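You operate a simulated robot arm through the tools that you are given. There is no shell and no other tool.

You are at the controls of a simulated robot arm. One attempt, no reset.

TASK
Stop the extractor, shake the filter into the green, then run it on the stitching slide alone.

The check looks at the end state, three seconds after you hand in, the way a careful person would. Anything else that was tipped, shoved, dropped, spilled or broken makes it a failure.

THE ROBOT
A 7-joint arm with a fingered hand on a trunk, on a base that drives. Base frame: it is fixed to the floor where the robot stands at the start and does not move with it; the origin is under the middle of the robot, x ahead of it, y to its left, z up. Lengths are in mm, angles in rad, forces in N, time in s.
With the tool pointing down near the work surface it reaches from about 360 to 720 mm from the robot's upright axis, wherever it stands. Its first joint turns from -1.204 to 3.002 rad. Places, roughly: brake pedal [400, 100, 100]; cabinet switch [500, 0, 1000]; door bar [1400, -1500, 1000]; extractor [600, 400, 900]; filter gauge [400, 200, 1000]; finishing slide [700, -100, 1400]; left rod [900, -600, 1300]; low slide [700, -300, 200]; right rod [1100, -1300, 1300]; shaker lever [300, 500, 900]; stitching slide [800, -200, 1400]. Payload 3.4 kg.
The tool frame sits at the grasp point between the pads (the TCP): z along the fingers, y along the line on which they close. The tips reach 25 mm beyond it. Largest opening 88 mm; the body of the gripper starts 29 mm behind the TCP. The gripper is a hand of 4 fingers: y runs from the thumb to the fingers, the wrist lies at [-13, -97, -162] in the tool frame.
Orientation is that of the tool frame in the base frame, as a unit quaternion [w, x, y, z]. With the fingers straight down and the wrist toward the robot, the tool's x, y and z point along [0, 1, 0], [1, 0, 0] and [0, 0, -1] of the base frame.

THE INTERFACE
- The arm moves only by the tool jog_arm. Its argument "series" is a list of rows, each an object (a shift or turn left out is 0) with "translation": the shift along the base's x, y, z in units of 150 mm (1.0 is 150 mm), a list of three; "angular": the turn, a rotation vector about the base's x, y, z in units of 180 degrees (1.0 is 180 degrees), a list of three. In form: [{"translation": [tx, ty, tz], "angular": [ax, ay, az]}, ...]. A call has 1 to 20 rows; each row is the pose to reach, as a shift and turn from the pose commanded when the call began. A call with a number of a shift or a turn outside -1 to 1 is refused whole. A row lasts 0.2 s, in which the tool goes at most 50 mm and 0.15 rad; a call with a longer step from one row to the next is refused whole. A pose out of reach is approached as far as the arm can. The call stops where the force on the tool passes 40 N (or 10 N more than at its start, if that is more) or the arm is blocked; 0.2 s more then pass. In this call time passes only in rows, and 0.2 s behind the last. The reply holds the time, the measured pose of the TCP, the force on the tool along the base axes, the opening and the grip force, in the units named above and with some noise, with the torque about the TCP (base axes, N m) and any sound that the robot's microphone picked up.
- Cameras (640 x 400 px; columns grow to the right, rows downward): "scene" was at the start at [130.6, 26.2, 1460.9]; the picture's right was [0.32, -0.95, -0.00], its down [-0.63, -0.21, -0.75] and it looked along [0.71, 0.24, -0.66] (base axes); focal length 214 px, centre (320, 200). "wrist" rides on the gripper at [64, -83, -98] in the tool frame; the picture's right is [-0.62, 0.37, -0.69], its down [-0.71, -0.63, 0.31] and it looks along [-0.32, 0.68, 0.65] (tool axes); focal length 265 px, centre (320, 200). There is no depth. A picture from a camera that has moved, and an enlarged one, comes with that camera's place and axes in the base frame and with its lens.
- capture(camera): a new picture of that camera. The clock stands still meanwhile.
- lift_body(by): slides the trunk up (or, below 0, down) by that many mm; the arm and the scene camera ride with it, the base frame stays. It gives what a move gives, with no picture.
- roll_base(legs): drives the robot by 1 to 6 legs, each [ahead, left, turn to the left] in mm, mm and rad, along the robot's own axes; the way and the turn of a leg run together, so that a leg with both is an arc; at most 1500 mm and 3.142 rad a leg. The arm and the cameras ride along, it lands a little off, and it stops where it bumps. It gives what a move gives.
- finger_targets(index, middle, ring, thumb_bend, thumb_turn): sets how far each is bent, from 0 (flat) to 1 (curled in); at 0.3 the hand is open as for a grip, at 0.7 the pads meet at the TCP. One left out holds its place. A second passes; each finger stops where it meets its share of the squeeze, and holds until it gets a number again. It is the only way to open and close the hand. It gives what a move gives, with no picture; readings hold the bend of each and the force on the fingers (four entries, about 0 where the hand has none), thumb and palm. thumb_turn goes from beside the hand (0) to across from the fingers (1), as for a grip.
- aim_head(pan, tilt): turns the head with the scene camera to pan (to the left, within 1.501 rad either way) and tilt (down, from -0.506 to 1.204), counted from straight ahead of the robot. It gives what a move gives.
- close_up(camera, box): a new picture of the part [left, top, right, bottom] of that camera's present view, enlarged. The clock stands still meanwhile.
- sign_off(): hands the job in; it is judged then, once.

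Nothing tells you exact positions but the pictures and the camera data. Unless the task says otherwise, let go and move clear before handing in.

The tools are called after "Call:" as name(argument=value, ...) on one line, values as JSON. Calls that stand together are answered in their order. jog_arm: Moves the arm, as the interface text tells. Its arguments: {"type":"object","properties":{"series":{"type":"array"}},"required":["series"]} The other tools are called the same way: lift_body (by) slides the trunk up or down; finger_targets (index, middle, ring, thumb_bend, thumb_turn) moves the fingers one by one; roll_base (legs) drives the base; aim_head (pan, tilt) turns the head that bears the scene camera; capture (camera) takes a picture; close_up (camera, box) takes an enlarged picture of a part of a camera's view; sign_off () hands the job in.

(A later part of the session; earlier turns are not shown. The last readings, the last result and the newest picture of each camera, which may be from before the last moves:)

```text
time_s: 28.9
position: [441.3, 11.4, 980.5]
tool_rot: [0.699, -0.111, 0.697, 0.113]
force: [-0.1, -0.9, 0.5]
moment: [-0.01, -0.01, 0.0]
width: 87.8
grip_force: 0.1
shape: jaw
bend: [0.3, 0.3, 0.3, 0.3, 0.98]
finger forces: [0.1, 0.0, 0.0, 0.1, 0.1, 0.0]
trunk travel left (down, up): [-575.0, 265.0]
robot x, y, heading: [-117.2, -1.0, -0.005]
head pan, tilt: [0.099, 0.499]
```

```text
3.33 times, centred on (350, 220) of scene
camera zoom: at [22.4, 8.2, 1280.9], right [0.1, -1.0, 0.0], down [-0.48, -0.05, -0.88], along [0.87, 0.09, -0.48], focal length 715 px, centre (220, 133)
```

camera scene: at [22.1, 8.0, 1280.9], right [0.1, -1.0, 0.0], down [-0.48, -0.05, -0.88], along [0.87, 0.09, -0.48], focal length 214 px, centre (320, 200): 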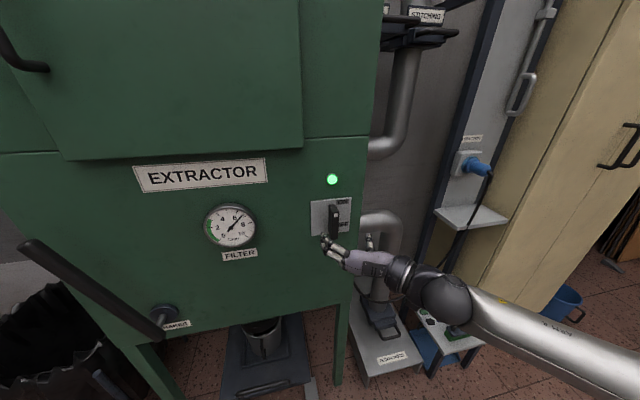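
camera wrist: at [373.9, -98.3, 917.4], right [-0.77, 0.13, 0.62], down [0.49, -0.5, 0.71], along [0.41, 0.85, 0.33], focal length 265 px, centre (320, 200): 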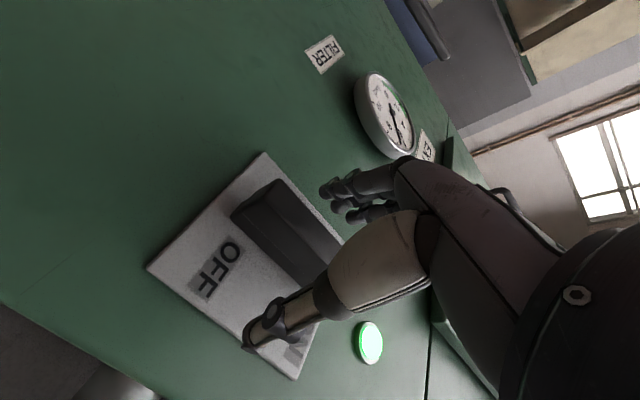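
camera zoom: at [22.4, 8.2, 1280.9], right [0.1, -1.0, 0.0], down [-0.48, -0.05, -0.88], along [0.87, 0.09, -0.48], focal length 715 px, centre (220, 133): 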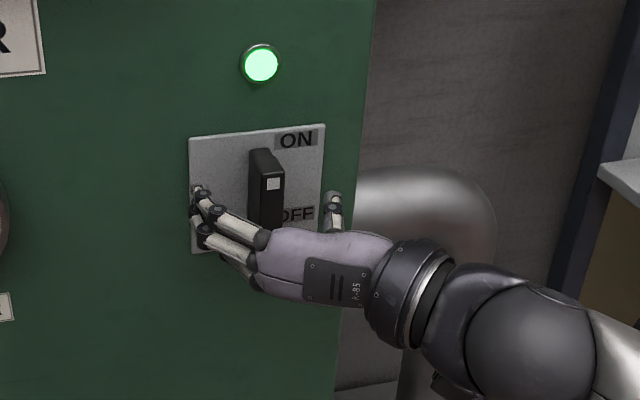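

The fingers are on the left of the handle and the thumb is on the right. I'll nudge in a few millimetres and close.

Call:
jog_arm(series=[{"translation": [0.03, 0.01, 0.015]}])

Call:
finger_targets(index=0.66, middle=0.66, ring=0.66, thumb_bend=0.66)

Call:
capture(camera="wrist")

Call:
close_up(camera="scene", box=[290, 160, 410, 280])

```text
time_s: 29.2
position: [444.7, 12.4, 983.5]
tool_rot: [0.699, -0.111, 0.698, 0.113]
force: [0.1, -0.2, -0.2]
moment: [-0.01, -0.02, 0.03]
width: 87.6
grip_force: 0.1
shape: jaw
bend: [0.3, 0.3, 0.3, 0.3, 0.98]
finger forces: [0.0, 0.0, 0.0, 0.0, 0.1, 0.0]
trunk travel left (down, up): [-575.0, 265.0]
robot x, y, heading: [-119.0, 2.3, -0.006]
head pan, tilt: [0.099, 0.499]
```

```text
time_s: 30.2
position: [443.4, 14.1, 984.3]
tool_rot: [0.699, -0.111, 0.698, 0.112]
force: [-0.2, 4.2, -0.4]
moment: [-0.02, 0.0, 0.08]
width: 12.7
grip_force: 3.6
shape: fingers
bend: [0.63, 0.64, 0.64, 0.64, 0.97]
finger forces: [2.3, 1.9, 1.3, 0.1, 1.4, 0.0]
trunk travel left (down, up): [-575.0, 265.0]
robot x, y, heading: [-118.7, 1.6, -0.001]
head pan, tilt: [0.099, 0.499]
```

```text
taken
camera wrist: at [377.5, -95.9, 920.7], right [-0.77, 0.13, 0.62], down [0.49, -0.5, 0.72], along [0.41, 0.85, 0.33], focal length 265 px, centre (320, 200)
```

wrist: 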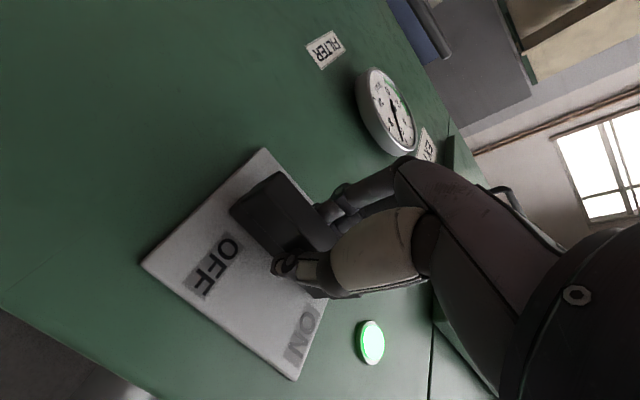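

```text
3.33 times, centred on (350, 220) of scene
camera zoom: at [22.0, 9.3, 1280.9], right [0.1, -1.0, 0.0], down [-0.48, -0.05, -0.88], along [0.87, 0.09, -0.48], focal length 715 px, centre (220, 133)
```

zoom: 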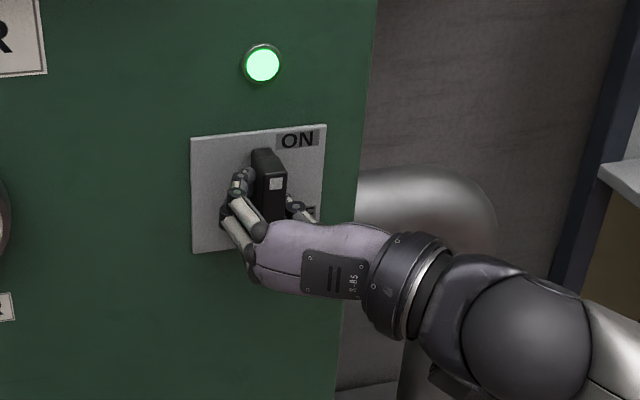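

Gripped firmly on the bar. I'll squeeze slightly more and rotate it clockwise about the plate normal, first by about 40°, then check.

Call:
finger_targets(index=0.72, middle=0.72, ring=0.72, thumb_bend=0.72)

Call:
jog_arm(series=[{"angular": [0.038, 0.0126, 0]}, {"angular": [0.076, 0.0253, 0]}, {"angular": [0.114, 0.038, 0]}, {"angular": [0.152, 0.0506, 0]}, {"angular": [0.19, 0.0632, 0]}])

Call:
capture(camera="wrist")

Call:
close_up(camera="scene", box=[290, 160, 410, 280])

```text
time_s: 31.2
position: [445.0, 15.3, 984.5]
tool_rot: [0.699, -0.113, 0.697, 0.112]
force: [2.8, 10.1, 4.2]
moment: [-0.04, -0.02, 0.09]
width: 11.0
grip_force: 9.9
shape: fingers
bend: [0.62, 0.65, 0.67, 0.65, 0.97]
finger forces: [7.0, 4.8, 3.3, 0.0, 5.9, 0.0]
trunk travel left (down, up): [-575.0, 265.0]
robot x, y, heading: [-118.5, -0.6, -0.001]
head pan, tilt: [0.099, 0.499]
```

```text
time_s: 32.5
position: [446.0, 12.9, 985.0]
tool_rot: [0.629, 0.111, 0.698, 0.323]
force: [3.8, 1.3, 5.2]
moment: [0.03, -0.04, 0.04]
width: 10.9
grip_force: 9.4
shape: fingers
bend: [0.62, 0.67, 0.71, 0.65, 0.96]
finger forces: [6.0, 3.3, 2.1, 0.0, 7.4, 0.0]
trunk travel left (down, up): [-575.0, 265.0]
robot x, y, heading: [-119.6, 1.4, -0.001]
head pan, tilt: [0.099, 0.499]
```

```text
taken
camera wrist: at [361.0, -45.8, 884.7], right [-0.64, -0.28, 0.72], down [0.58, -0.79, 0.2], along [0.51, 0.55, 0.66], focal length 265 px, centre (320, 200)
```

wrist: 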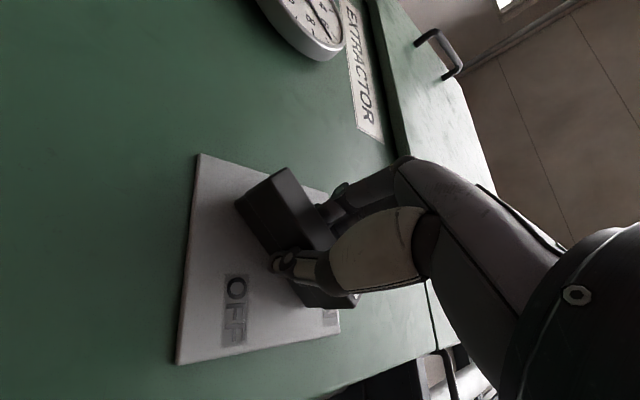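

```text
3.33 times, centred on (350, 220) of scene
camera zoom: at [22.3, 8.5, 1281.0], right [0.1, -1.0, 0.0], down [-0.48, -0.05, -0.88], along [0.87, 0.09, -0.48], focal length 715 px, centre (220, 133)
```

zoom: 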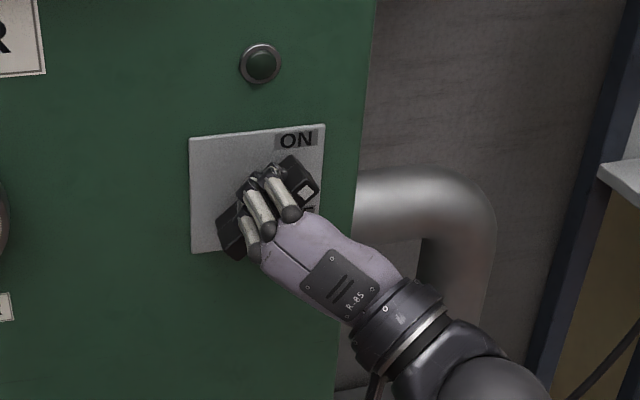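

The bar turns clockwise and the lamp has already gone out. I'll keep turning to the quarter-turn position so it sits fully at OFF.

Call:
jog_arm(series=[{"angular": [0.038, 0.0126, 0]}, {"angular": [0.076, 0.0253, 0]}, {"angular": [0.114, 0.038, 0]}, {"angular": [0.152, 0.0506, 0]}, {"angular": [0.19, 0.0632, 0]}, {"angular": [0.228, 0.0758, 0]}, {"angular": [0.266, 0.0885, 0]}, {"angular": [0.285, 0.0948, 0]}])

Call:
capture(camera="wrist")

Call:
close_up(camera="scene", box=[290, 160, 410, 280])

```text
time_s: 33.2
position: [459.5, 15.4, 986.3]
tool_rot: [0.561, 0.216, 0.673, 0.431]
force: [-16.0, -7.9, -6.8]
moment: [-0.18, 0.35, -0.09]
width: 0.7
grip_force: 13.4
shape: fingers
bend: [0.72, 0.72, 0.72, 0.7, 0.96]
finger forces: [1.3, 0.0, 0.0, 0.1, 24.5, 0.0]
out of reach, approached as far as the arm can: row 3
trunk travel left (down, up): [-575.0, 265.0]
robot x, y, heading: [-120.8, -1.3, -0.006]
head pan, tilt: [0.099, 0.499]
stopped in row 3: the force on the tool passed its limit at 81 N (the readings are from after the stop); the commanded pose is now the measured one
```

```text
taken
camera wrist: at [364.4, -12.0, 881.9], right [-0.55, -0.52, 0.66], down [0.61, -0.79, -0.11], along [0.57, 0.33, 0.75], focal length 265 px, centre (320, 200)
```

wrist: 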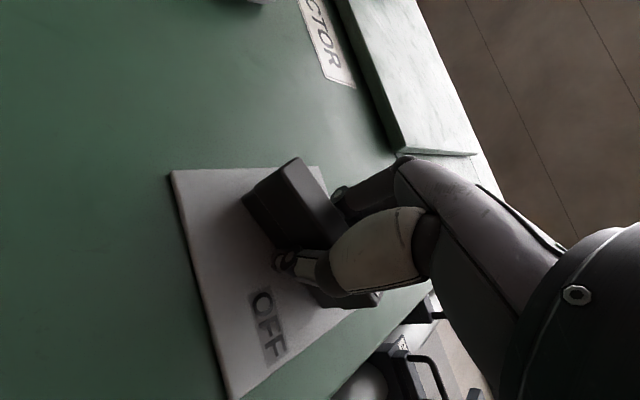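

```text
3.33 times, centred on (350, 220) of scene
camera zoom: at [18.5, 4.7, 1281.0], right [0.1, -1.0, 0.0], down [-0.47, -0.04, -0.88], along [0.88, 0.09, -0.48], focal length 715 px, centre (220, 133)
```

zoom: 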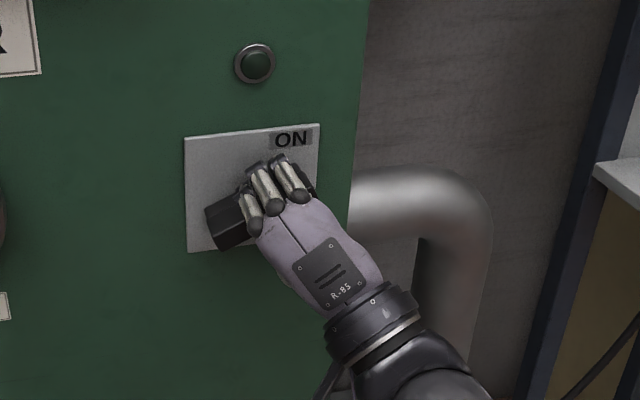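

The wrist hit its limit past about 57° and pressed inward. I'll release, back straight out, and look at where the handle rests.

Call:
finger_targets(index=0.3, middle=0.3, ring=0.3, thumb_bend=0.3)

Call:
jog_arm(series=[{"translation": [-0.13, -0.043, 0]}, {"translation": [-0.26, -0.087, 0]}, {"translation": [-0.45, -0.15, 0]}, {"translation": [-0.65, -0.217, 0]}])

Call:
capture(camera="wrist")

Call:
capture(camera="scene")

Call:
close_up(camera="scene", box=[290, 160, 410, 280])

```text
time_s: 34.2
position: [460.4, 17.4, 985.2]
tool_rot: [0.561, 0.217, 0.673, 0.43]
force: [-10.7, -6.8, -3.0]
moment: [0.23, -0.34, 0.14]
width: 84.6
grip_force: 5.9
shape: fingers
bend: [0.3, 0.32, 0.3, 0.3, 0.97]
finger forces: [0.0, 11.4, 0.0, 0.0, 0.0, 0.1]
trunk travel left (down, up): [-575.0, 265.0]
robot x, y, heading: [-122.3, -1.7, -0.002]
head pan, tilt: [0.099, 0.499]
```

```text
time_s: 35.2
position: [424.1, 11.1, 1003.1]
tool_rot: [0.554, 0.196, 0.686, 0.429]
force: [0.1, 0.3, -0.7]
moment: [0.03, -0.01, 0.04]
width: 84.4
grip_force: 0.1
shape: fingers
bend: [0.3, 0.3, 0.3, 0.3, 0.97]
finger forces: [0.0, 0.1, 0.0, 0.0, 0.1, 0.0]
out of reach, approached as far as the arm can: row 1, 2, 3, 4
trunk travel left (down, up): [-575.0, 265.0]
robot x, y, heading: [-119.8, -0.7, -0.005]
head pan, tilt: [0.099, 0.499]
```

```text
taken
camera wrist: at [331.2, -24.2, 901.7], right [-0.53, -0.51, 0.68], down [0.63, -0.77, -0.09], along [0.57, 0.38, 0.73], focal length 265 px, centre (320, 200)
```

wrist: 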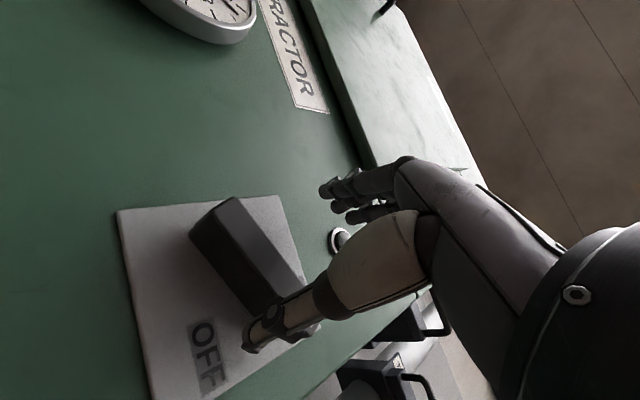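

```text
taken
camera scene: at [21.4, 7.7, 1281.0], right [0.1, -1.0, 0.0], down [-0.48, -0.05, -0.88], along [0.87, 0.09, -0.48], focal length 214 px, centre (320, 200)
```

scene: 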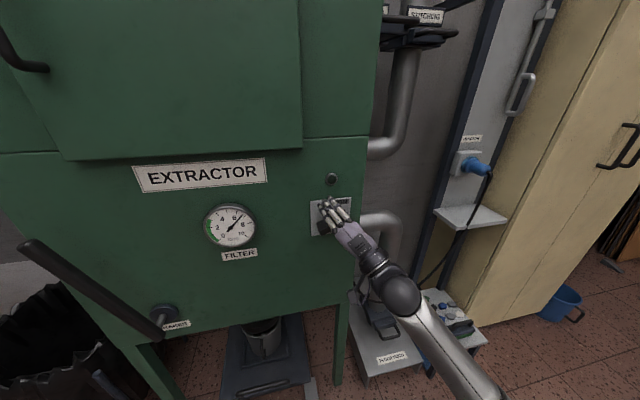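

```text
3.33 times, centred on (350, 220) of scene
camera zoom: at [21.4, 7.7, 1281.0], right [0.1, -1.0, 0.0], down [-0.48, -0.05, -0.88], along [0.87, 0.09, -0.48], focal length 715 px, centre (220, 133)
```

zoom: 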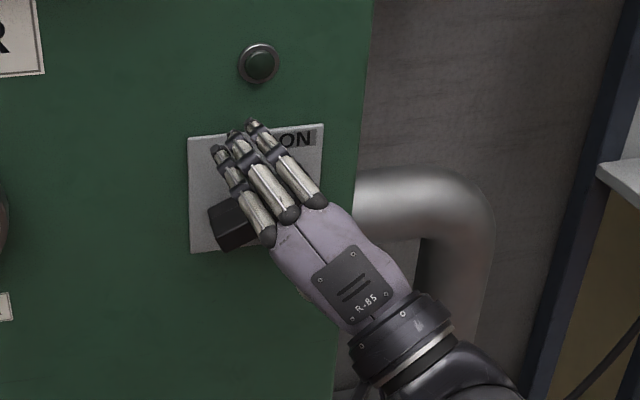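

The lamp is off and the handle rests about 57° round. The arm can't retract further in this pose, so I'll back the base out along the face normal to clear the fingers.

Call:
roll_base(legs=[[-114, -38, 0]])

Call:
capture(camera="wrist")

Call:
capture(camera="scene")

Call:
close_up(camera="scene", box=[270, 130, 390, 250])

```text
time_s: 36.5
position: [309.0, -27.5, 1003.8]
tool_rot: [0.554, 0.195, 0.686, 0.429]
force: [0.1, 0.4, -0.2]
moment: [-0.01, 0.02, -0.01]
width: 84.5
grip_force: 0.1
shape: fingers
bend: [0.3, 0.3, 0.3, 0.3, 0.97]
finger forces: [0.1, 0.0, 0.1, 0.0, 0.0, 0.0]
trunk travel left (down, up): [-575.0, 265.0]
robot x, y, heading: [-238.7, -36.1, -0.003]
head pan, tilt: [0.099, 0.499]
```

```text
taken
camera wrist: at [215.5, -62.0, 902.1], right [-0.53, -0.52, 0.68], down [0.63, -0.77, -0.09], along [0.57, 0.38, 0.73], focal length 265 px, centre (320, 200)
```

wrist: 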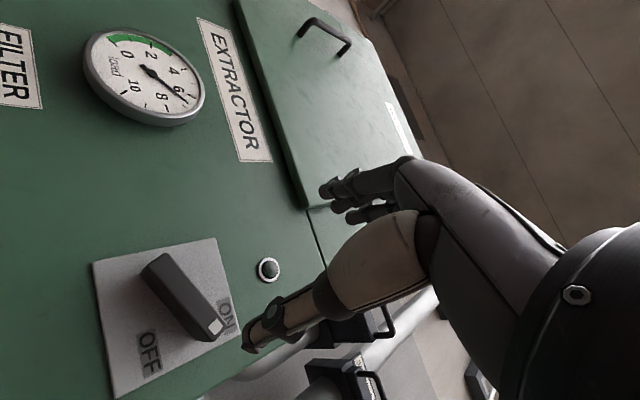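

```text
taken
camera scene: at [-94.6, -30.5, 1281.1], right [0.1, -1.0, 0.0], down [-0.48, -0.05, -0.88], along [0.87, 0.09, -0.48], focal length 214 px, centre (320, 200)
```

scene: 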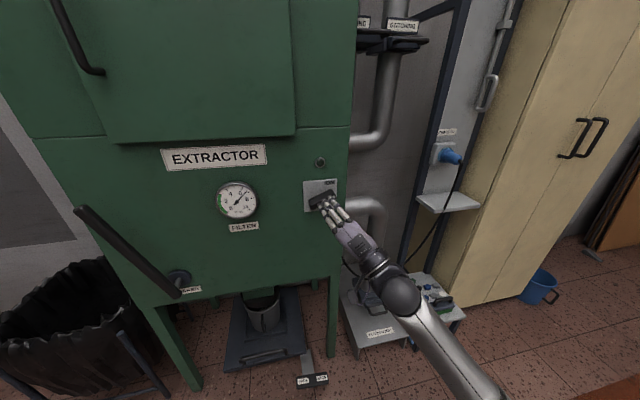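

```text
3.33 times, centred on (330, 190) of scene
camera zoom: at [-94.6, -30.5, 1281.1], right [0.1, -1.0, 0.0], down [-0.48, -0.05, -0.88], along [0.87, 0.09, -0.48], focal length 715 px, centre (287, 233)
```

zoom: 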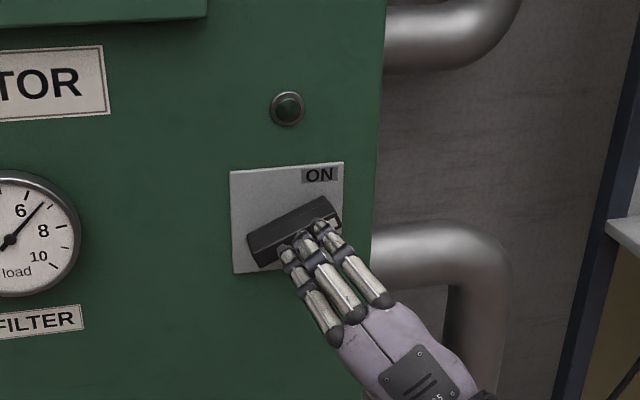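

The handle stands about 63° round with the lamp out; I want it fully home at OFF. I'll roll the hand back, close the fingers and press down on the handle's right end.

Call:
jog_arm(series=[{"translation": [0.051, -0.014, 0.049], "angular": [-0.0397, -0.0153, -0.0022]}, {"translation": [0.102, -0.029, 0.097], "angular": [-0.0794, -0.0307, -0.0044]}, {"translation": [0.153, -0.043, 0.146], "angular": [-0.1191, -0.046, -0.0066]}, {"translation": [0.203, -0.058, 0.195], "angular": [-0.1589, -0.0614, -0.0087]}, {"translation": [0.254, -0.072, 0.244], "angular": [-0.1986, -0.0767, -0.0109]}, {"translation": [0.305, -0.087, 0.292], "angular": [-0.2383, -0.0921, -0.0131]}, {"translation": [0.356, -0.101, 0.341], "angular": [-0.278, -0.1074, -0.0153]}])

Call:
finger_targets(index=0.7, middle=0.7, ring=0.7, thumb_bend=0.7)

Call:
close_up(camera="scene", box=[270, 130, 430, 270])

Call:
capture(camera="wrist")

```text
time_s: 38.1
position: [363.8, -43.2, 1057.8]
tool_rot: [0.698, -0.112, 0.698, 0.113]
force: [-0.4, -0.1, 0.3]
moment: [-0.03, -0.02, 0.03]
width: 84.6
grip_force: 0.0
shape: fingers
bend: [0.3, 0.3, 0.3, 0.3, 0.97]
finger forces: [0.0, 0.1, 0.0, 0.1, 0.1, 0.0]
trunk travel left (down, up): [-575.0, 265.0]
robot x, y, heading: [-232.6, -36.1, -0.0]
head pan, tilt: [0.099, 0.499]
```

```text
time_s: 39.1
position: [362.8, -41.3, 1057.0]
tool_rot: [0.698, -0.112, 0.698, 0.113]
force: [-0.1, 0.6, -0.6]
moment: [0.0, 0.01, 0.0]
width: 0.2
grip_force: 0.1
shape: fingers
bend: [0.7, 0.7, 0.7, 0.7, 0.97]
finger forces: [0.0, 0.1, 0.0, 0.0, 0.1, 0.0]
trunk travel left (down, up): [-575.0, 265.0]
robot x, y, heading: [-237.2, -39.1, -0.001]
head pan, tilt: [0.099, 0.499]
```

```text
2.86 times, centred on (350, 200) of scene
camera zoom: at [-93.5, -30.2, 1280.9], right [0.1, -1.0, 0.0], down [-0.48, -0.05, -0.88], along [0.87, 0.09, -0.48], focal length 613 px, centre (234, 200)
```

zoom: 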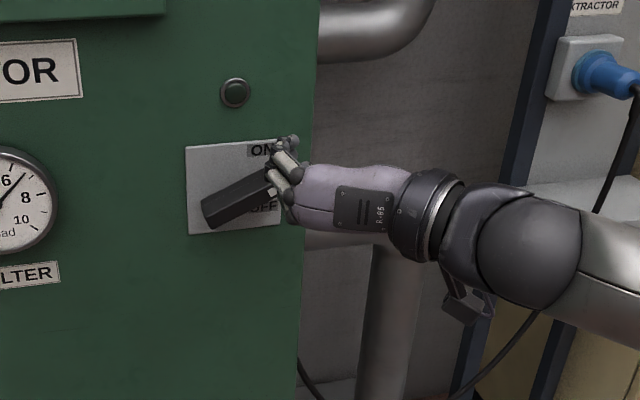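

```text
taken
camera wrist: at [297.2, -152.8, 993.2], right [-0.77, 0.13, 0.62], down [0.49, -0.5, 0.71], along [0.41, 0.85, 0.33], focal length 265 px, centre (320, 200)
```

wrist: 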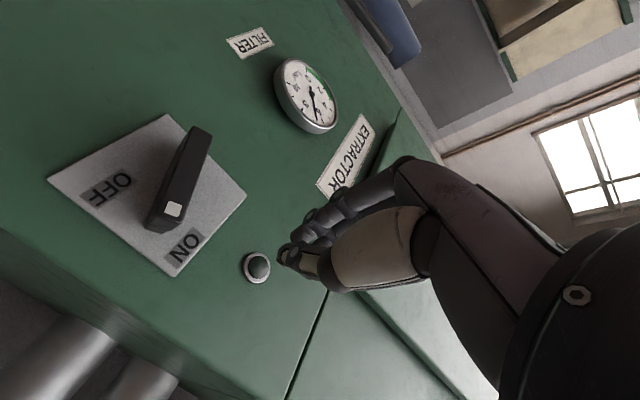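

I can see the bar about 65° round from vertical. I'll move the closed fingers in above its right end, then press down in small steps.

Call:
jog_arm(series=[{"translation": [0.15, 0.049, 0]}, {"translation": [0.3, 0.098, 0]}, {"translation": [0.45, 0.146, 0]}, {"translation": [0.6, 0.195, 0]}])

Call:
close_up(camera="scene", box=[270, 130, 430, 270])

Call:
capture(camera="wrist")

```text
time_s: 40.1
position: [454.1, -12.5, 1056.5]
tool_rot: [0.698, -0.113, 0.698, 0.113]
force: [-0.4, 0.1, -0.5]
moment: [0.0, 0.03, -0.02]
width: 0.1
grip_force: 0.1
shape: fingers
bend: [0.7, 0.7, 0.7, 0.7, 0.97]
finger forces: [0.0, 0.0, 0.0, 0.1, 0.1, 0.1]
trunk travel left (down, up): [-575.0, 265.0]
robot x, y, heading: [-235.2, -38.1, 0.002]
head pan, tilt: [0.099, 0.499]
```

```text
2.86 times, centred on (350, 200) of scene
camera zoom: at [-93.0, -29.5, 1280.8], right [0.1, -1.0, 0.0], down [-0.48, -0.05, -0.88], along [0.87, 0.09, -0.48], focal length 613 px, centre (234, 200)
```

zoom: 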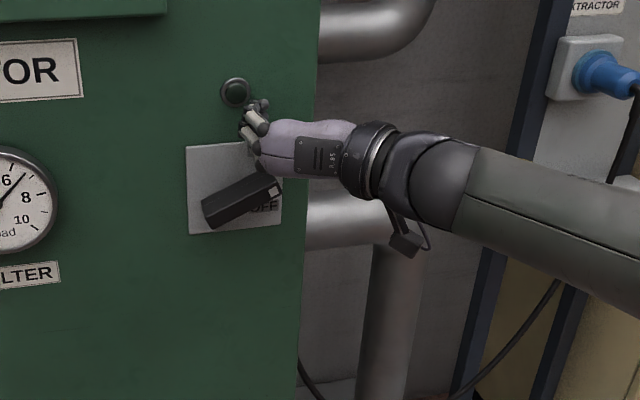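

```text
taken
camera wrist: at [386.9, -123.1, 992.0], right [-0.77, 0.13, 0.62], down [0.49, -0.5, 0.71], along [0.41, 0.85, 0.33], focal length 265 px, centre (320, 200)
```

wrist: 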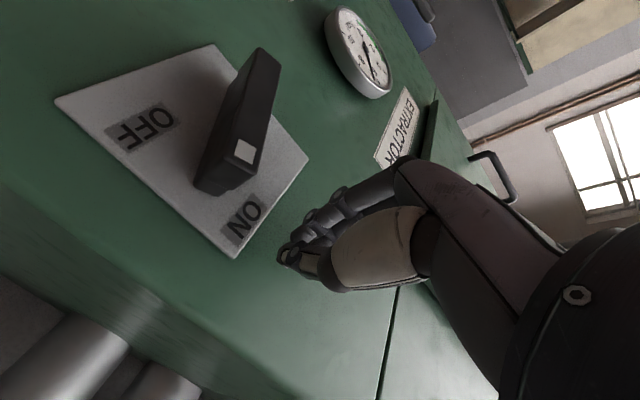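

Clear above the bar. Pressing down in small steps.

Call:
jog_arm(series=[{"translation": [0, 0, -0.06]}, {"translation": [0, 0, -0.12]}, {"translation": [0, 0, -0.17]}, {"translation": [0, 0, -0.21]}, {"translation": [0, 0, -0.25]}])

Call:
close_up(camera="scene", box=[270, 130, 430, 270])

Call:
capture(camera="wrist")

```text
time_s: 41.3
position: [452.1, -13.2, 1018.0]
tool_rot: [0.698, -0.112, 0.699, 0.114]
force: [-0.6, 0.4, -0.4]
moment: [-0.01, 0.0, -0.02]
width: 0.0
grip_force: 0.0
shape: fingers
bend: [0.7, 0.7, 0.7, 0.7, 0.97]
finger forces: [0.0, 0.0, 0.0, 0.1, 0.0, 0.0]
trunk travel left (down, up): [-575.0, 265.0]
robot x, y, heading: [-235.3, -35.5, -0.006]
head pan, tilt: [0.099, 0.499]
```

```text
2.86 times, centred on (350, 200) of scene
camera zoom: at [-93.4, -30.1, 1280.9], right [0.1, -1.0, 0.0], down [-0.48, -0.05, -0.88], along [0.87, 0.09, -0.48], focal length 613 px, centre (234, 200)
```

zoom: 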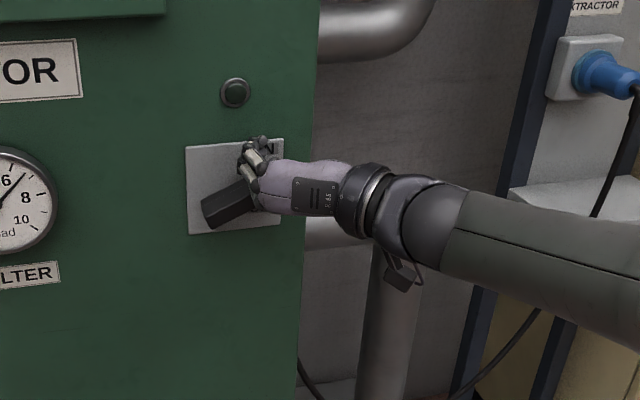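

```text
taken
camera wrist: at [386.5, -122.9, 954.5], right [-0.77, 0.13, 0.62], down [0.49, -0.5, 0.71], along [0.41, 0.85, 0.33], focal length 265 px, centre (320, 200)
```

wrist: 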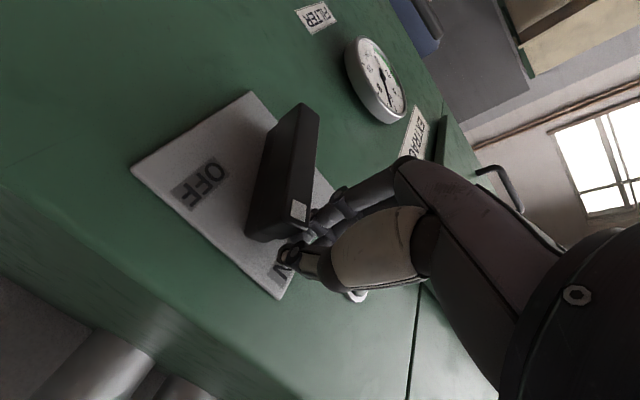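

No contact force yet; continuing down.

Call:
jog_arm(series=[{"translation": [0, 0, -0.04]}, {"translation": [0, 0, -0.08]}, {"translation": [0, 0, -0.12]}, {"translation": [0, 0, -0.16]}])

Call:
close_up(camera="scene", box=[270, 130, 430, 270])

Call:
capture(camera="wrist")

```text
time_s: 42.3
position: [451.8, -13.3, 999.2]
tool_rot: [0.701, -0.111, 0.695, 0.115]
force: [4.4, 0.4, 16.1]
moment: [0.19, 0.01, 0.0]
width: 0.1
grip_force: 8.4
shape: fingers
bend: [0.7, 0.7, 0.7, 0.7, 0.98]
finger forces: [14.6, 0.1, 0.0, 0.1, 1.4, 0.0]
trunk travel left (down, up): [-575.0, 265.0]
robot x, y, heading: [-237.4, -40.1, -0.001]
head pan, tilt: [0.099, 0.499]
```

```text
2.86 times, centred on (350, 200) of scene
camera zoom: at [-95.6, -30.1, 1281.5], right [0.1, -1.0, 0.0], down [-0.47, -0.05, -0.88], along [0.87, 0.09, -0.48], focal length 613 px, centre (234, 200)
```

zoom: 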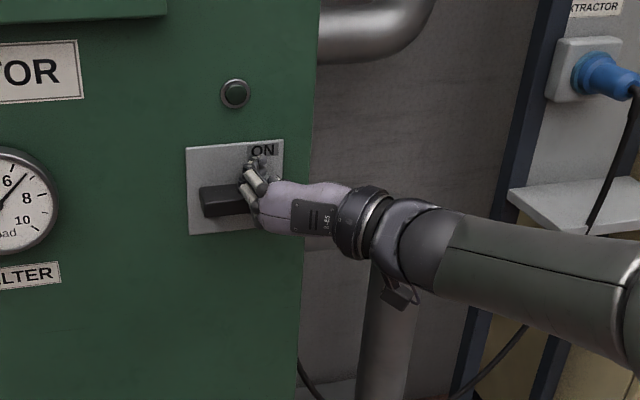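

```text
taken
camera wrist: at [385.3, -122.9, 934.3], right [-0.78, 0.13, 0.62], down [0.48, -0.51, 0.71], along [0.4, 0.85, 0.33], focal length 265 px, centre (320, 200)
```

wrist: 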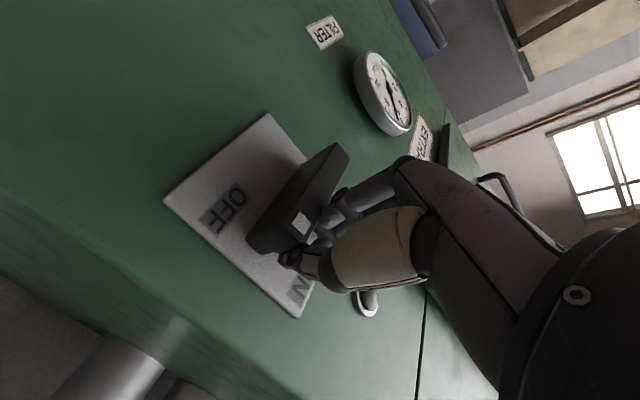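

The bar is now horizontal and against its stop with the lamp off. I'll lift off and retreat along the face normal.

Call:
jog_arm(series=[{"translation": [0, 0, 0.1]}, {"translation": [0, 0, 0.25]}, {"translation": [-0.2, -0.067, 0.25]}, {"translation": [-0.45, -0.15, 0.25]}, {"translation": [-0.7, -0.23, 0.25]}])

Call:
close_up(camera="scene", box=[200, 130, 380, 270])

Call:
close_up(camera="scene", box=[60, 180, 220, 320])

Call:
capture(camera="scene")

```text
time_s: 43.5
position: [348.7, -45.4, 1032.2]
tool_rot: [0.699, -0.112, 0.698, 0.113]
force: [0.3, 0.0, 0.8]
moment: [-0.01, 0.01, 0.02]
width: 0.1
grip_force: 0.1
shape: fingers
bend: [0.7, 0.7, 0.7, 0.7, 0.98]
finger forces: [0.0, 0.1, 0.0, 0.0, 0.1, 0.0]
trunk travel left (down, up): [-575.0, 265.0]
robot x, y, heading: [-234.6, -37.6, -0.004]
head pan, tilt: [0.099, 0.499]
```

```text
2.86 times, centred on (290, 200) of scene
camera zoom: at [-94.9, -30.3, 1281.1], right [0.1, -1.0, 0.0], down [-0.48, -0.05, -0.88], along [0.87, 0.09, -0.48], focal length 613 px, centre (406, 200)
```

zoom: 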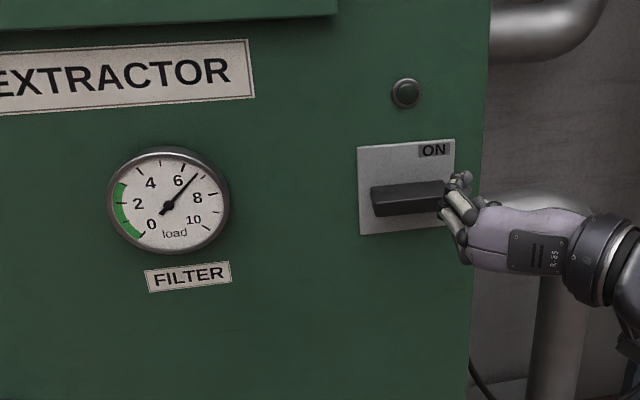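

```text
2.86 times, centred on (140, 250) of scene
camera zoom: at [-94.9, -30.3, 1281.1], right [0.1, -1.0, 0.0], down [-0.48, -0.05, -0.88], along [0.87, 0.09, -0.48], focal length 613 px, centre (834, 57)
```

zoom: 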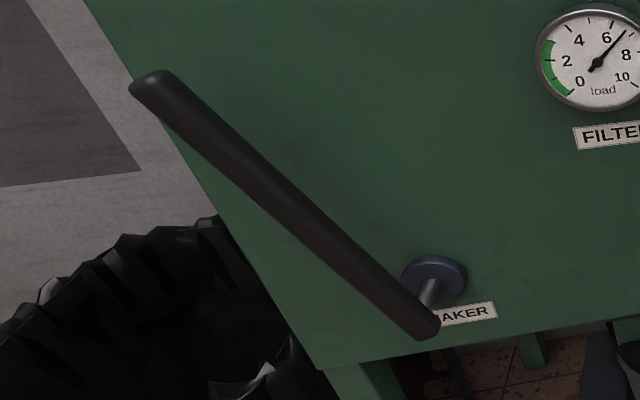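

```text
taken
camera scene: at [-94.9, -30.3, 1281.1], right [0.1, -1.0, 0.0], down [-0.48, -0.05, -0.88], along [0.87, 0.09, -0.48], focal length 214 px, centre (320, 200)
```

scene: 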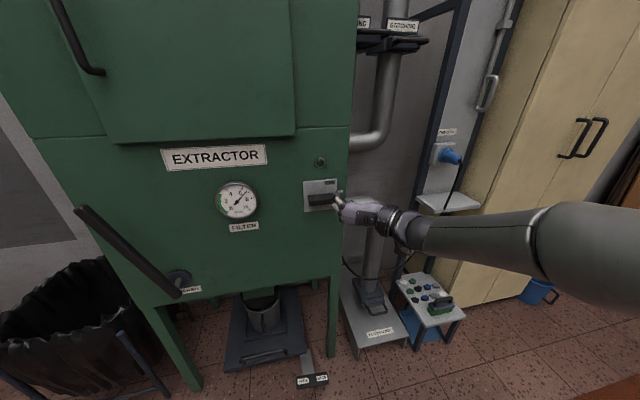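

The extractor is OFF (bar horizontal, lamp dark), with the gauge still at about 6.7. The shaker lever runs from about (270, 413, 755) up to (254, 530, 1036), so I'll slide the base left parallel to the cabinet face to work on it.

Call:
roll_base(legs=[[-110, 332, 0]])

Call:
aim_head(pan=0.35, tilt=0.5)

Call:
capture(camera="scene")

Call:
capture(camera="wrist")

```text
time_s: 45.8
position: [240.0, 288.8, 1029.6]
tool_rot: [0.698, -0.111, 0.698, 0.112]
force: [0.4, -0.8, -0.3]
moment: [0.0, -0.01, -0.03]
width: 0.0
grip_force: 0.1
shape: fingers
bend: [0.7, 0.7, 0.7, 0.7, 0.98]
finger forces: [0.1, 0.1, 0.1, 0.0, 0.0, 0.0]
trunk travel left (down, up): [-575.0, 265.0]
robot x, y, heading: [-344.2, 295.1, -0.001]
head pan, tilt: [0.099, 0.499]
```

```text
time_s: 46.5
position: [241.2, 288.1, 1030.8]
tool_rot: [0.698, -0.111, 0.699, 0.112]
force: [-0.3, 0.3, 0.2]
moment: [-0.02, 0.03, -0.01]
width: 0.0
grip_force: 0.1
shape: fingers
bend: [0.7, 0.7, 0.7, 0.7, 0.98]
finger forces: [0.1, 0.0, 0.1, 0.0, 0.0, 0.0]
trunk travel left (down, up): [-575.0, 265.0]
robot x, y, heading: [-344.2, 295.0, -0.004]
head pan, tilt: [0.351, 0.499]
```

```text
taken
camera scene: at [-206.8, 326.3, 1280.9], right [0.34, -0.94, 0.0], down [-0.45, -0.16, -0.88], along [0.83, 0.3, -0.48], focal length 214 px, centre (320, 200)
```

scene: 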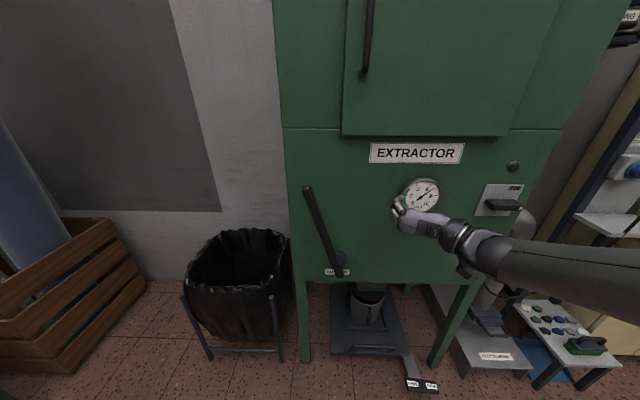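

```text
taken
camera wrist: at [173.6, 178.2, 967.1], right [-0.77, 0.13, 0.62], down [0.49, -0.5, 0.71], along [0.41, 0.85, 0.33], focal length 265 px, centre (320, 200)
```

wrist: 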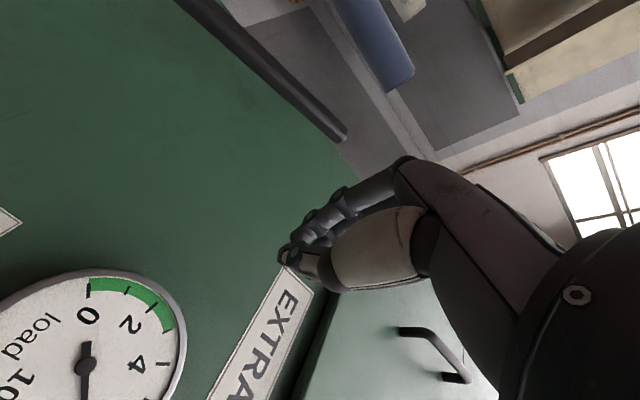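

Good square view of the lever now. I'll zoom to refine its position.

Call:
close_up(camera="scene", box=[280, 170, 440, 290])

```text
3.33 times, centred on (360, 230) of scene
camera zoom: at [-206.8, 326.3, 1280.9], right [0.34, -0.94, 0.0], down [-0.45, -0.16, -0.88], along [0.83, 0.3, -0.48], focal length 715 px, centre (187, 100)
```

zoom: 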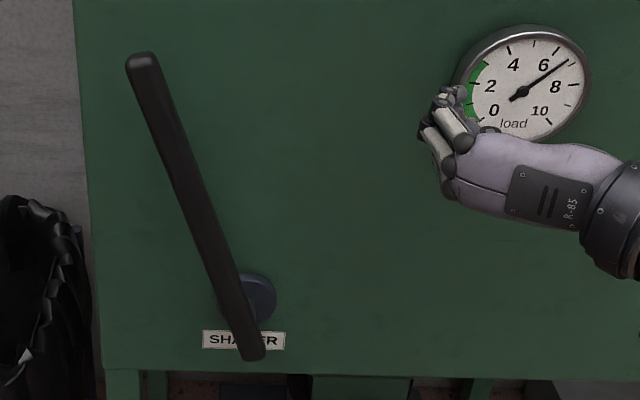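

The lever is parallel to the face, about 50 mm out and leaning ~18° left, pivoting near height 741. I'll open the hand, move it in front of the upper lever, and then cage it between thumb and fingers.

Call:
finger_targets(index=0.3, middle=0.3, ring=0.3, thumb_bend=0.3)

Call:
jog_arm(series=[{"translation": [-0.1, 0.25, -0.1]}, {"translation": [-0.2, 0.5, -0.2]}, {"translation": [-0.3, 0.75, -0.3]}, {"translation": [-0.39, 1.0, -0.4]}])

Call:
capture(camera="scene")

```text
time_s: 47.5
position: [240.9, 288.2, 1030.3]
tool_rot: [0.698, -0.111, 0.698, 0.113]
force: [0.4, 0.9, 0.1]
moment: [0.05, -0.02, -0.03]
width: 84.3
grip_force: 0.0
shape: fingers
bend: [0.3, 0.3, 0.3, 0.3, 0.98]
finger forces: [0.1, 0.1, 0.0, 0.0, 0.1, 0.0]
trunk travel left (down, up): [-575.0, 265.0]
robot x, y, heading: [-344.6, 295.3, -0.002]
head pan, tilt: [0.351, 0.499]
```

```text
time_s: 48.5
position: [182.1, 439.3, 969.3]
tool_rot: [0.698, -0.112, 0.699, 0.112]
force: [-0.2, -0.1, -0.3]
moment: [0.02, 0.0, 0.01]
width: 84.5
grip_force: 0.0
shape: fingers
bend: [0.3, 0.3, 0.3, 0.3, 0.98]
finger forces: [0.0, 0.1, 0.0, 0.0, 0.0, 0.1]
trunk travel left (down, up): [-575.0, 265.0]
robot x, y, heading: [-342.9, 298.4, -0.003]
head pan, tilt: [0.351, 0.499]
```

```text
taken
camera scene: at [-207.0, 327.5, 1280.9], right [0.34, -0.94, 0.0], down [-0.45, -0.16, -0.88], along [0.83, 0.3, -0.48], focal length 214 px, centre (320, 200)
```

scene: 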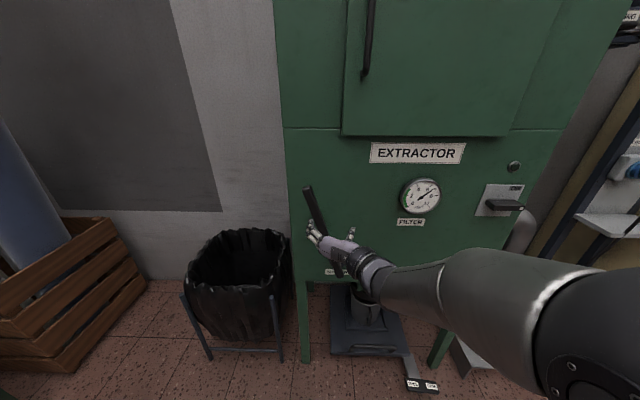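

Hand is in front of the lever. Moving in along the face normal, stopping a little short to check that the lever lies between thumb and fingers.

Call:
jog_arm(series=[{"translation": [-0.08, 0.225, -0.06]}, {"translation": [0.1, 0.288, -0.06]}, {"translation": [0.28, 0.35, -0.06]}, {"translation": [0.44, 0.406, -0.06]}])

Call:
close_up(camera="scene", box=[280, 170, 440, 290])

Call:
capture(camera="wrist")

```text
time_s: 49.5
position: [239.8, 471.7, 994.8]
tool_rot: [0.71, -0.076, 0.689, 0.127]
force: [-24.0, -11.5, -1.8]
moment: [-0.07, -0.19, 1.35]
width: 85.9
grip_force: 12.9
shape: fingers
bend: [0.3, 0.3, 0.3, 0.3, 0.98]
finger forces: [2.9, 23.8, 0.1, 0.0, 0.0, 0.0]
trunk travel left (down, up): [-575.0, 265.0]
robot x, y, heading: [-342.8, 298.8, -0.006]
head pan, tilt: [0.351, 0.499]
stopped in row 4: the force on the tool passed its limit at 50 N (the readings are from after the stop); the commanded pose is now the measured one
```

```text
3.33 times, centred on (360, 230) of scene
camera zoom: at [-212.6, 323.7, 1281.5], right [0.34, -0.94, 0.0], down [-0.45, -0.16, -0.88], along [0.83, 0.3, -0.47], focal length 715 px, centre (187, 100)
```

zoom: 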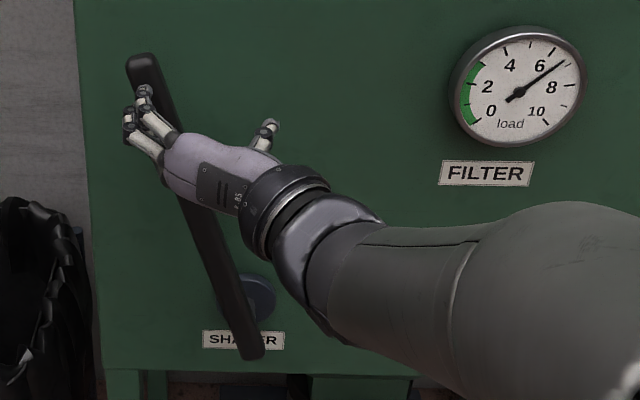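

```text
taken
camera wrist: at [170.3, 369.2, 922.6], right [-0.78, 0.11, 0.62], down [0.46, -0.57, 0.68], along [0.42, 0.82, 0.39], focal length 265 px, centre (320, 200)
```

wrist: 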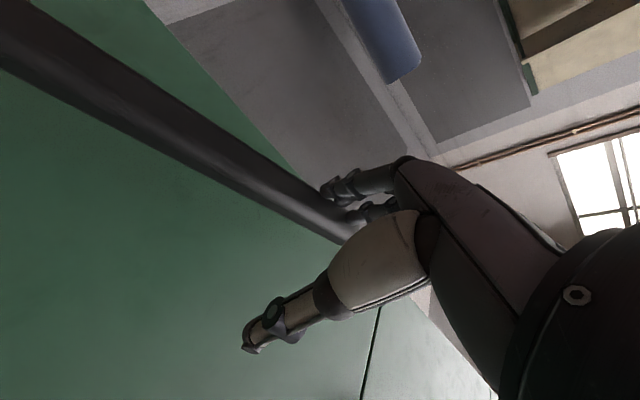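

The finger tips met the front of the lever and the hand was deflected. I'll back straight out and re-check the alignment before trying again.

Call:
jog_arm(series=[{"translation": [-0.15, -0.05, 0]}, {"translation": [-0.35, -0.117, 0]}])

Call:
close_up(camera="scene", box=[280, 170, 440, 290])

Call:
capture(camera="wrist")

```text
time_s: 50.1
position: [188.8, 456.5, 992.8]
tool_rot: [0.709, -0.078, 0.69, 0.126]
force: [0.1, -0.3, 0.7]
moment: [0.01, 0.02, 0.0]
width: 84.5
grip_force: 0.1
shape: fingers
bend: [0.3, 0.3, 0.3, 0.3, 0.98]
finger forces: [0.0, 0.0, 0.1, 0.0, 0.0, 0.0]
trunk travel left (down, up): [-575.0, 265.0]
robot x, y, heading: [-347.0, 295.2, -0.003]
head pan, tilt: [0.351, 0.499]
```

```text
3.33 times, centred on (360, 230) of scene
camera zoom: at [-207.4, 326.5, 1281.0], right [0.34, -0.94, 0.0], down [-0.45, -0.16, -0.88], along [0.83, 0.3, -0.48], focal length 715 px, centre (187, 100)
```

zoom: 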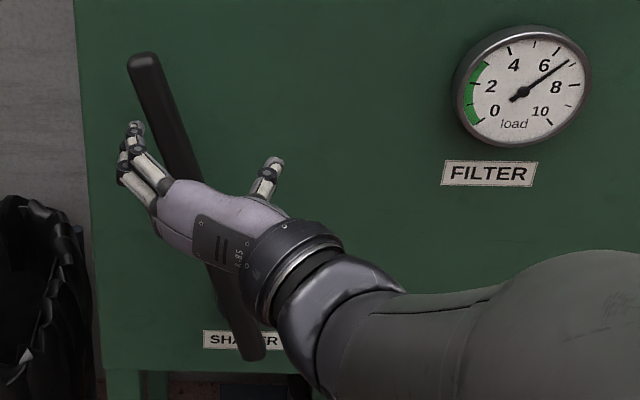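

```text
taken
camera wrist: at [120.1, 354.8, 921.0], right [-0.78, 0.11, 0.62], down [0.46, -0.57, 0.68], along [0.43, 0.82, 0.39], focal length 265 px, centre (320, 200)
```

wrist: 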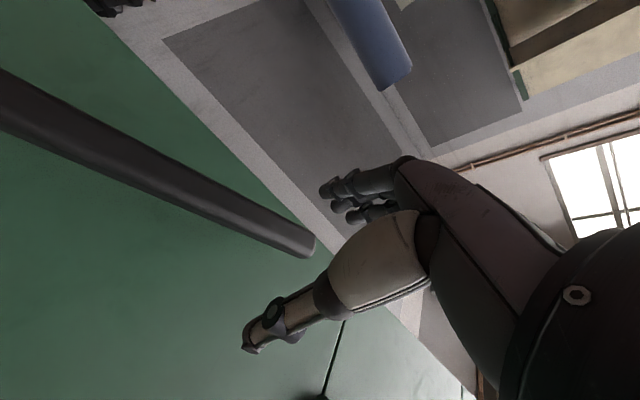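

The hand sits about 30 mm too far right of the lever. I'll shift left and down to line up at stand-off, restoring orientation, and check the measured pose before going in.

Call:
jog_arm(series=[{"translation": [-0.07, 0.1, -0.08], "angular": [-0.014, -0.0035, 0.002]}, {"translation": [-0.14, 0.14, -0.17], "angular": [-0.0265, -0.007, 0.004]}])

Call:
close_up(camera="scene", box=[280, 170, 440, 290])

```text
time_s: 50.7
position: [177.0, 466.9, 979.1]
tool_rot: [0.714, -0.09, 0.686, 0.104]
force: [-0.4, 0.3, -0.8]
moment: [0.0, -0.04, -0.04]
width: 85.1
grip_force: 0.1
shape: fingers
bend: [0.3, 0.3, 0.3, 0.3, 0.98]
finger forces: [0.0, 0.0, 0.0, 0.0, 0.0, 0.0]
trunk travel left (down, up): [-575.0, 265.0]
robot x, y, heading: [-341.3, 299.5, -0.002]
head pan, tilt: [0.351, 0.499]
```

```text
3.33 times, centred on (360, 230) of scene
camera zoom: at [-207.0, 326.5, 1280.9], right [0.34, -0.94, 0.0], down [-0.45, -0.16, -0.88], along [0.83, 0.3, -0.48], focal length 715 px, centre (187, 100)
```

zoom: 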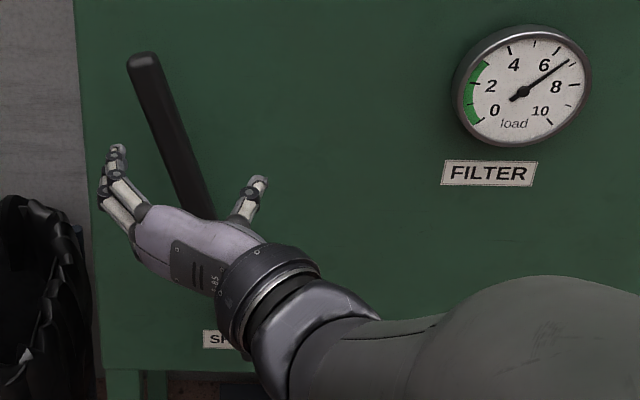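

Call:
jog_arm(series=[{"translation": [0, 0, 0]}, {"translation": [0, 0, 0]}])

```text
time_s: 51.3
position: [175.0, 469.1, 982.9]
tool_rot: [0.716, -0.093, 0.684, 0.108]
force: [0.4, 0.4, -0.6]
moment: [0.0, 0.04, 0.03]
width: 84.7
grip_force: 0.1
shape: fingers
bend: [0.3, 0.3, 0.3, 0.3, 0.98]
finger forces: [0.0, 0.0, 0.0, 0.0, 0.0, 0.0]
trunk travel left (down, up): [-575.0, 265.0]
robot x, y, heading: [-345.2, 295.8, -0.002]
head pan, tilt: [0.351, 0.499]
```

The arm has a steady offset here, so it's near a joint limit with the target this far left. I'll slide the base further left, parallel to the face, so the lever is straight ahead of the arm.

Call:
roll_base(legs=[[-55, 166, 0]])

Call:
jog_arm(series=[{"translation": [0.08, -0.25, -0.04], "angular": [0.0, 0.0, 0.0]}, {"translation": [0.16, -0.5, -0.08], "angular": [0.0, 0.0, 0.0]}, {"translation": [0.23, -0.7, -0.1]}, {"translation": [0.3, -0.9, -0.12]}])

Call:
capture(camera="scene")

```text
time_s: 52.8
position: [118.6, 637.3, 982.4]
tool_rot: [0.715, -0.094, 0.684, 0.108]
force: [-0.6, -0.4, -0.4]
moment: [0.01, 0.03, -0.02]
width: 85.0
grip_force: 0.0
shape: fingers
bend: [0.3, 0.3, 0.3, 0.3, 0.98]
finger forces: [0.0, 0.1, 0.1, 0.1, 0.0, 0.0]
trunk travel left (down, up): [-575.0, 265.0]
robot x, y, heading: [-399.4, 466.2, -0.002]
head pan, tilt: [0.351, 0.499]
```

```text
time_s: 53.8
position: [162.8, 498.8, 962.4]
tool_rot: [0.715, -0.094, 0.684, 0.11]
force: [-0.4, -0.1, -0.2]
moment: [-0.03, 0.0, 0.02]
width: 84.5
grip_force: 0.0
shape: fingers
bend: [0.3, 0.3, 0.3, 0.3, 0.98]
finger forces: [0.0, 0.1, 0.1, 0.0, 0.1, 0.0]
trunk travel left (down, up): [-575.0, 265.0]
robot x, y, heading: [-399.1, 462.7, -0.004]
head pan, tilt: [0.351, 0.499]
```

```text
taken
camera scene: at [-262.1, 491.2, 1280.9], right [0.34, -0.94, 0.0], down [-0.45, -0.16, -0.88], along [0.83, 0.3, -0.48], focal length 214 px, centre (320, 200)
```

scene: 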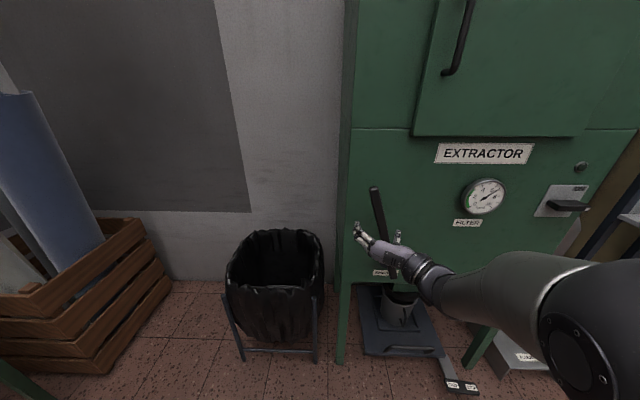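

Tracking is accurate now. I'll zoom in on the lever from here for another fix before going in.

Call:
close_up(camera="scene", box=[330, 170, 490, 290])

Call:
capture(camera="wrist")

```text
3.33 times, centred on (410, 230) of scene
camera zoom: at [-262.1, 491.2, 1280.9], right [0.34, -0.94, 0.0], down [-0.45, -0.16, -0.88], along [0.83, 0.3, -0.48], focal length 715 px, centre (20, 100)
```

zoom: 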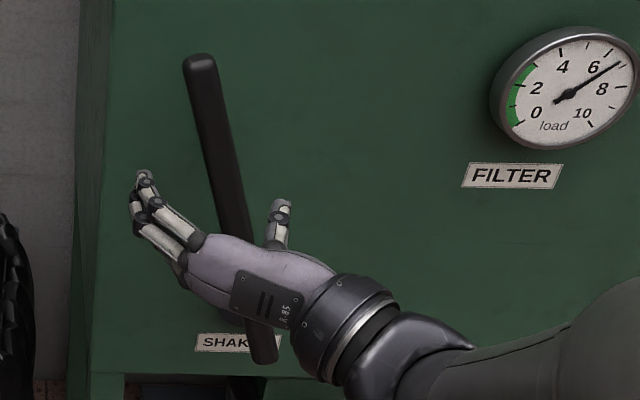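

```text
taken
camera wrist: at [95.7, 394.2, 894.0], right [-0.79, 0.14, 0.59], down [0.44, -0.54, 0.72], along [0.42, 0.83, 0.36], focal length 265 px, centre (320, 200)
```

wrist: 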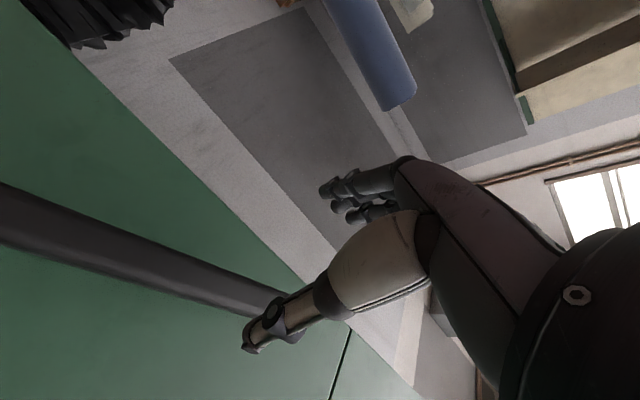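

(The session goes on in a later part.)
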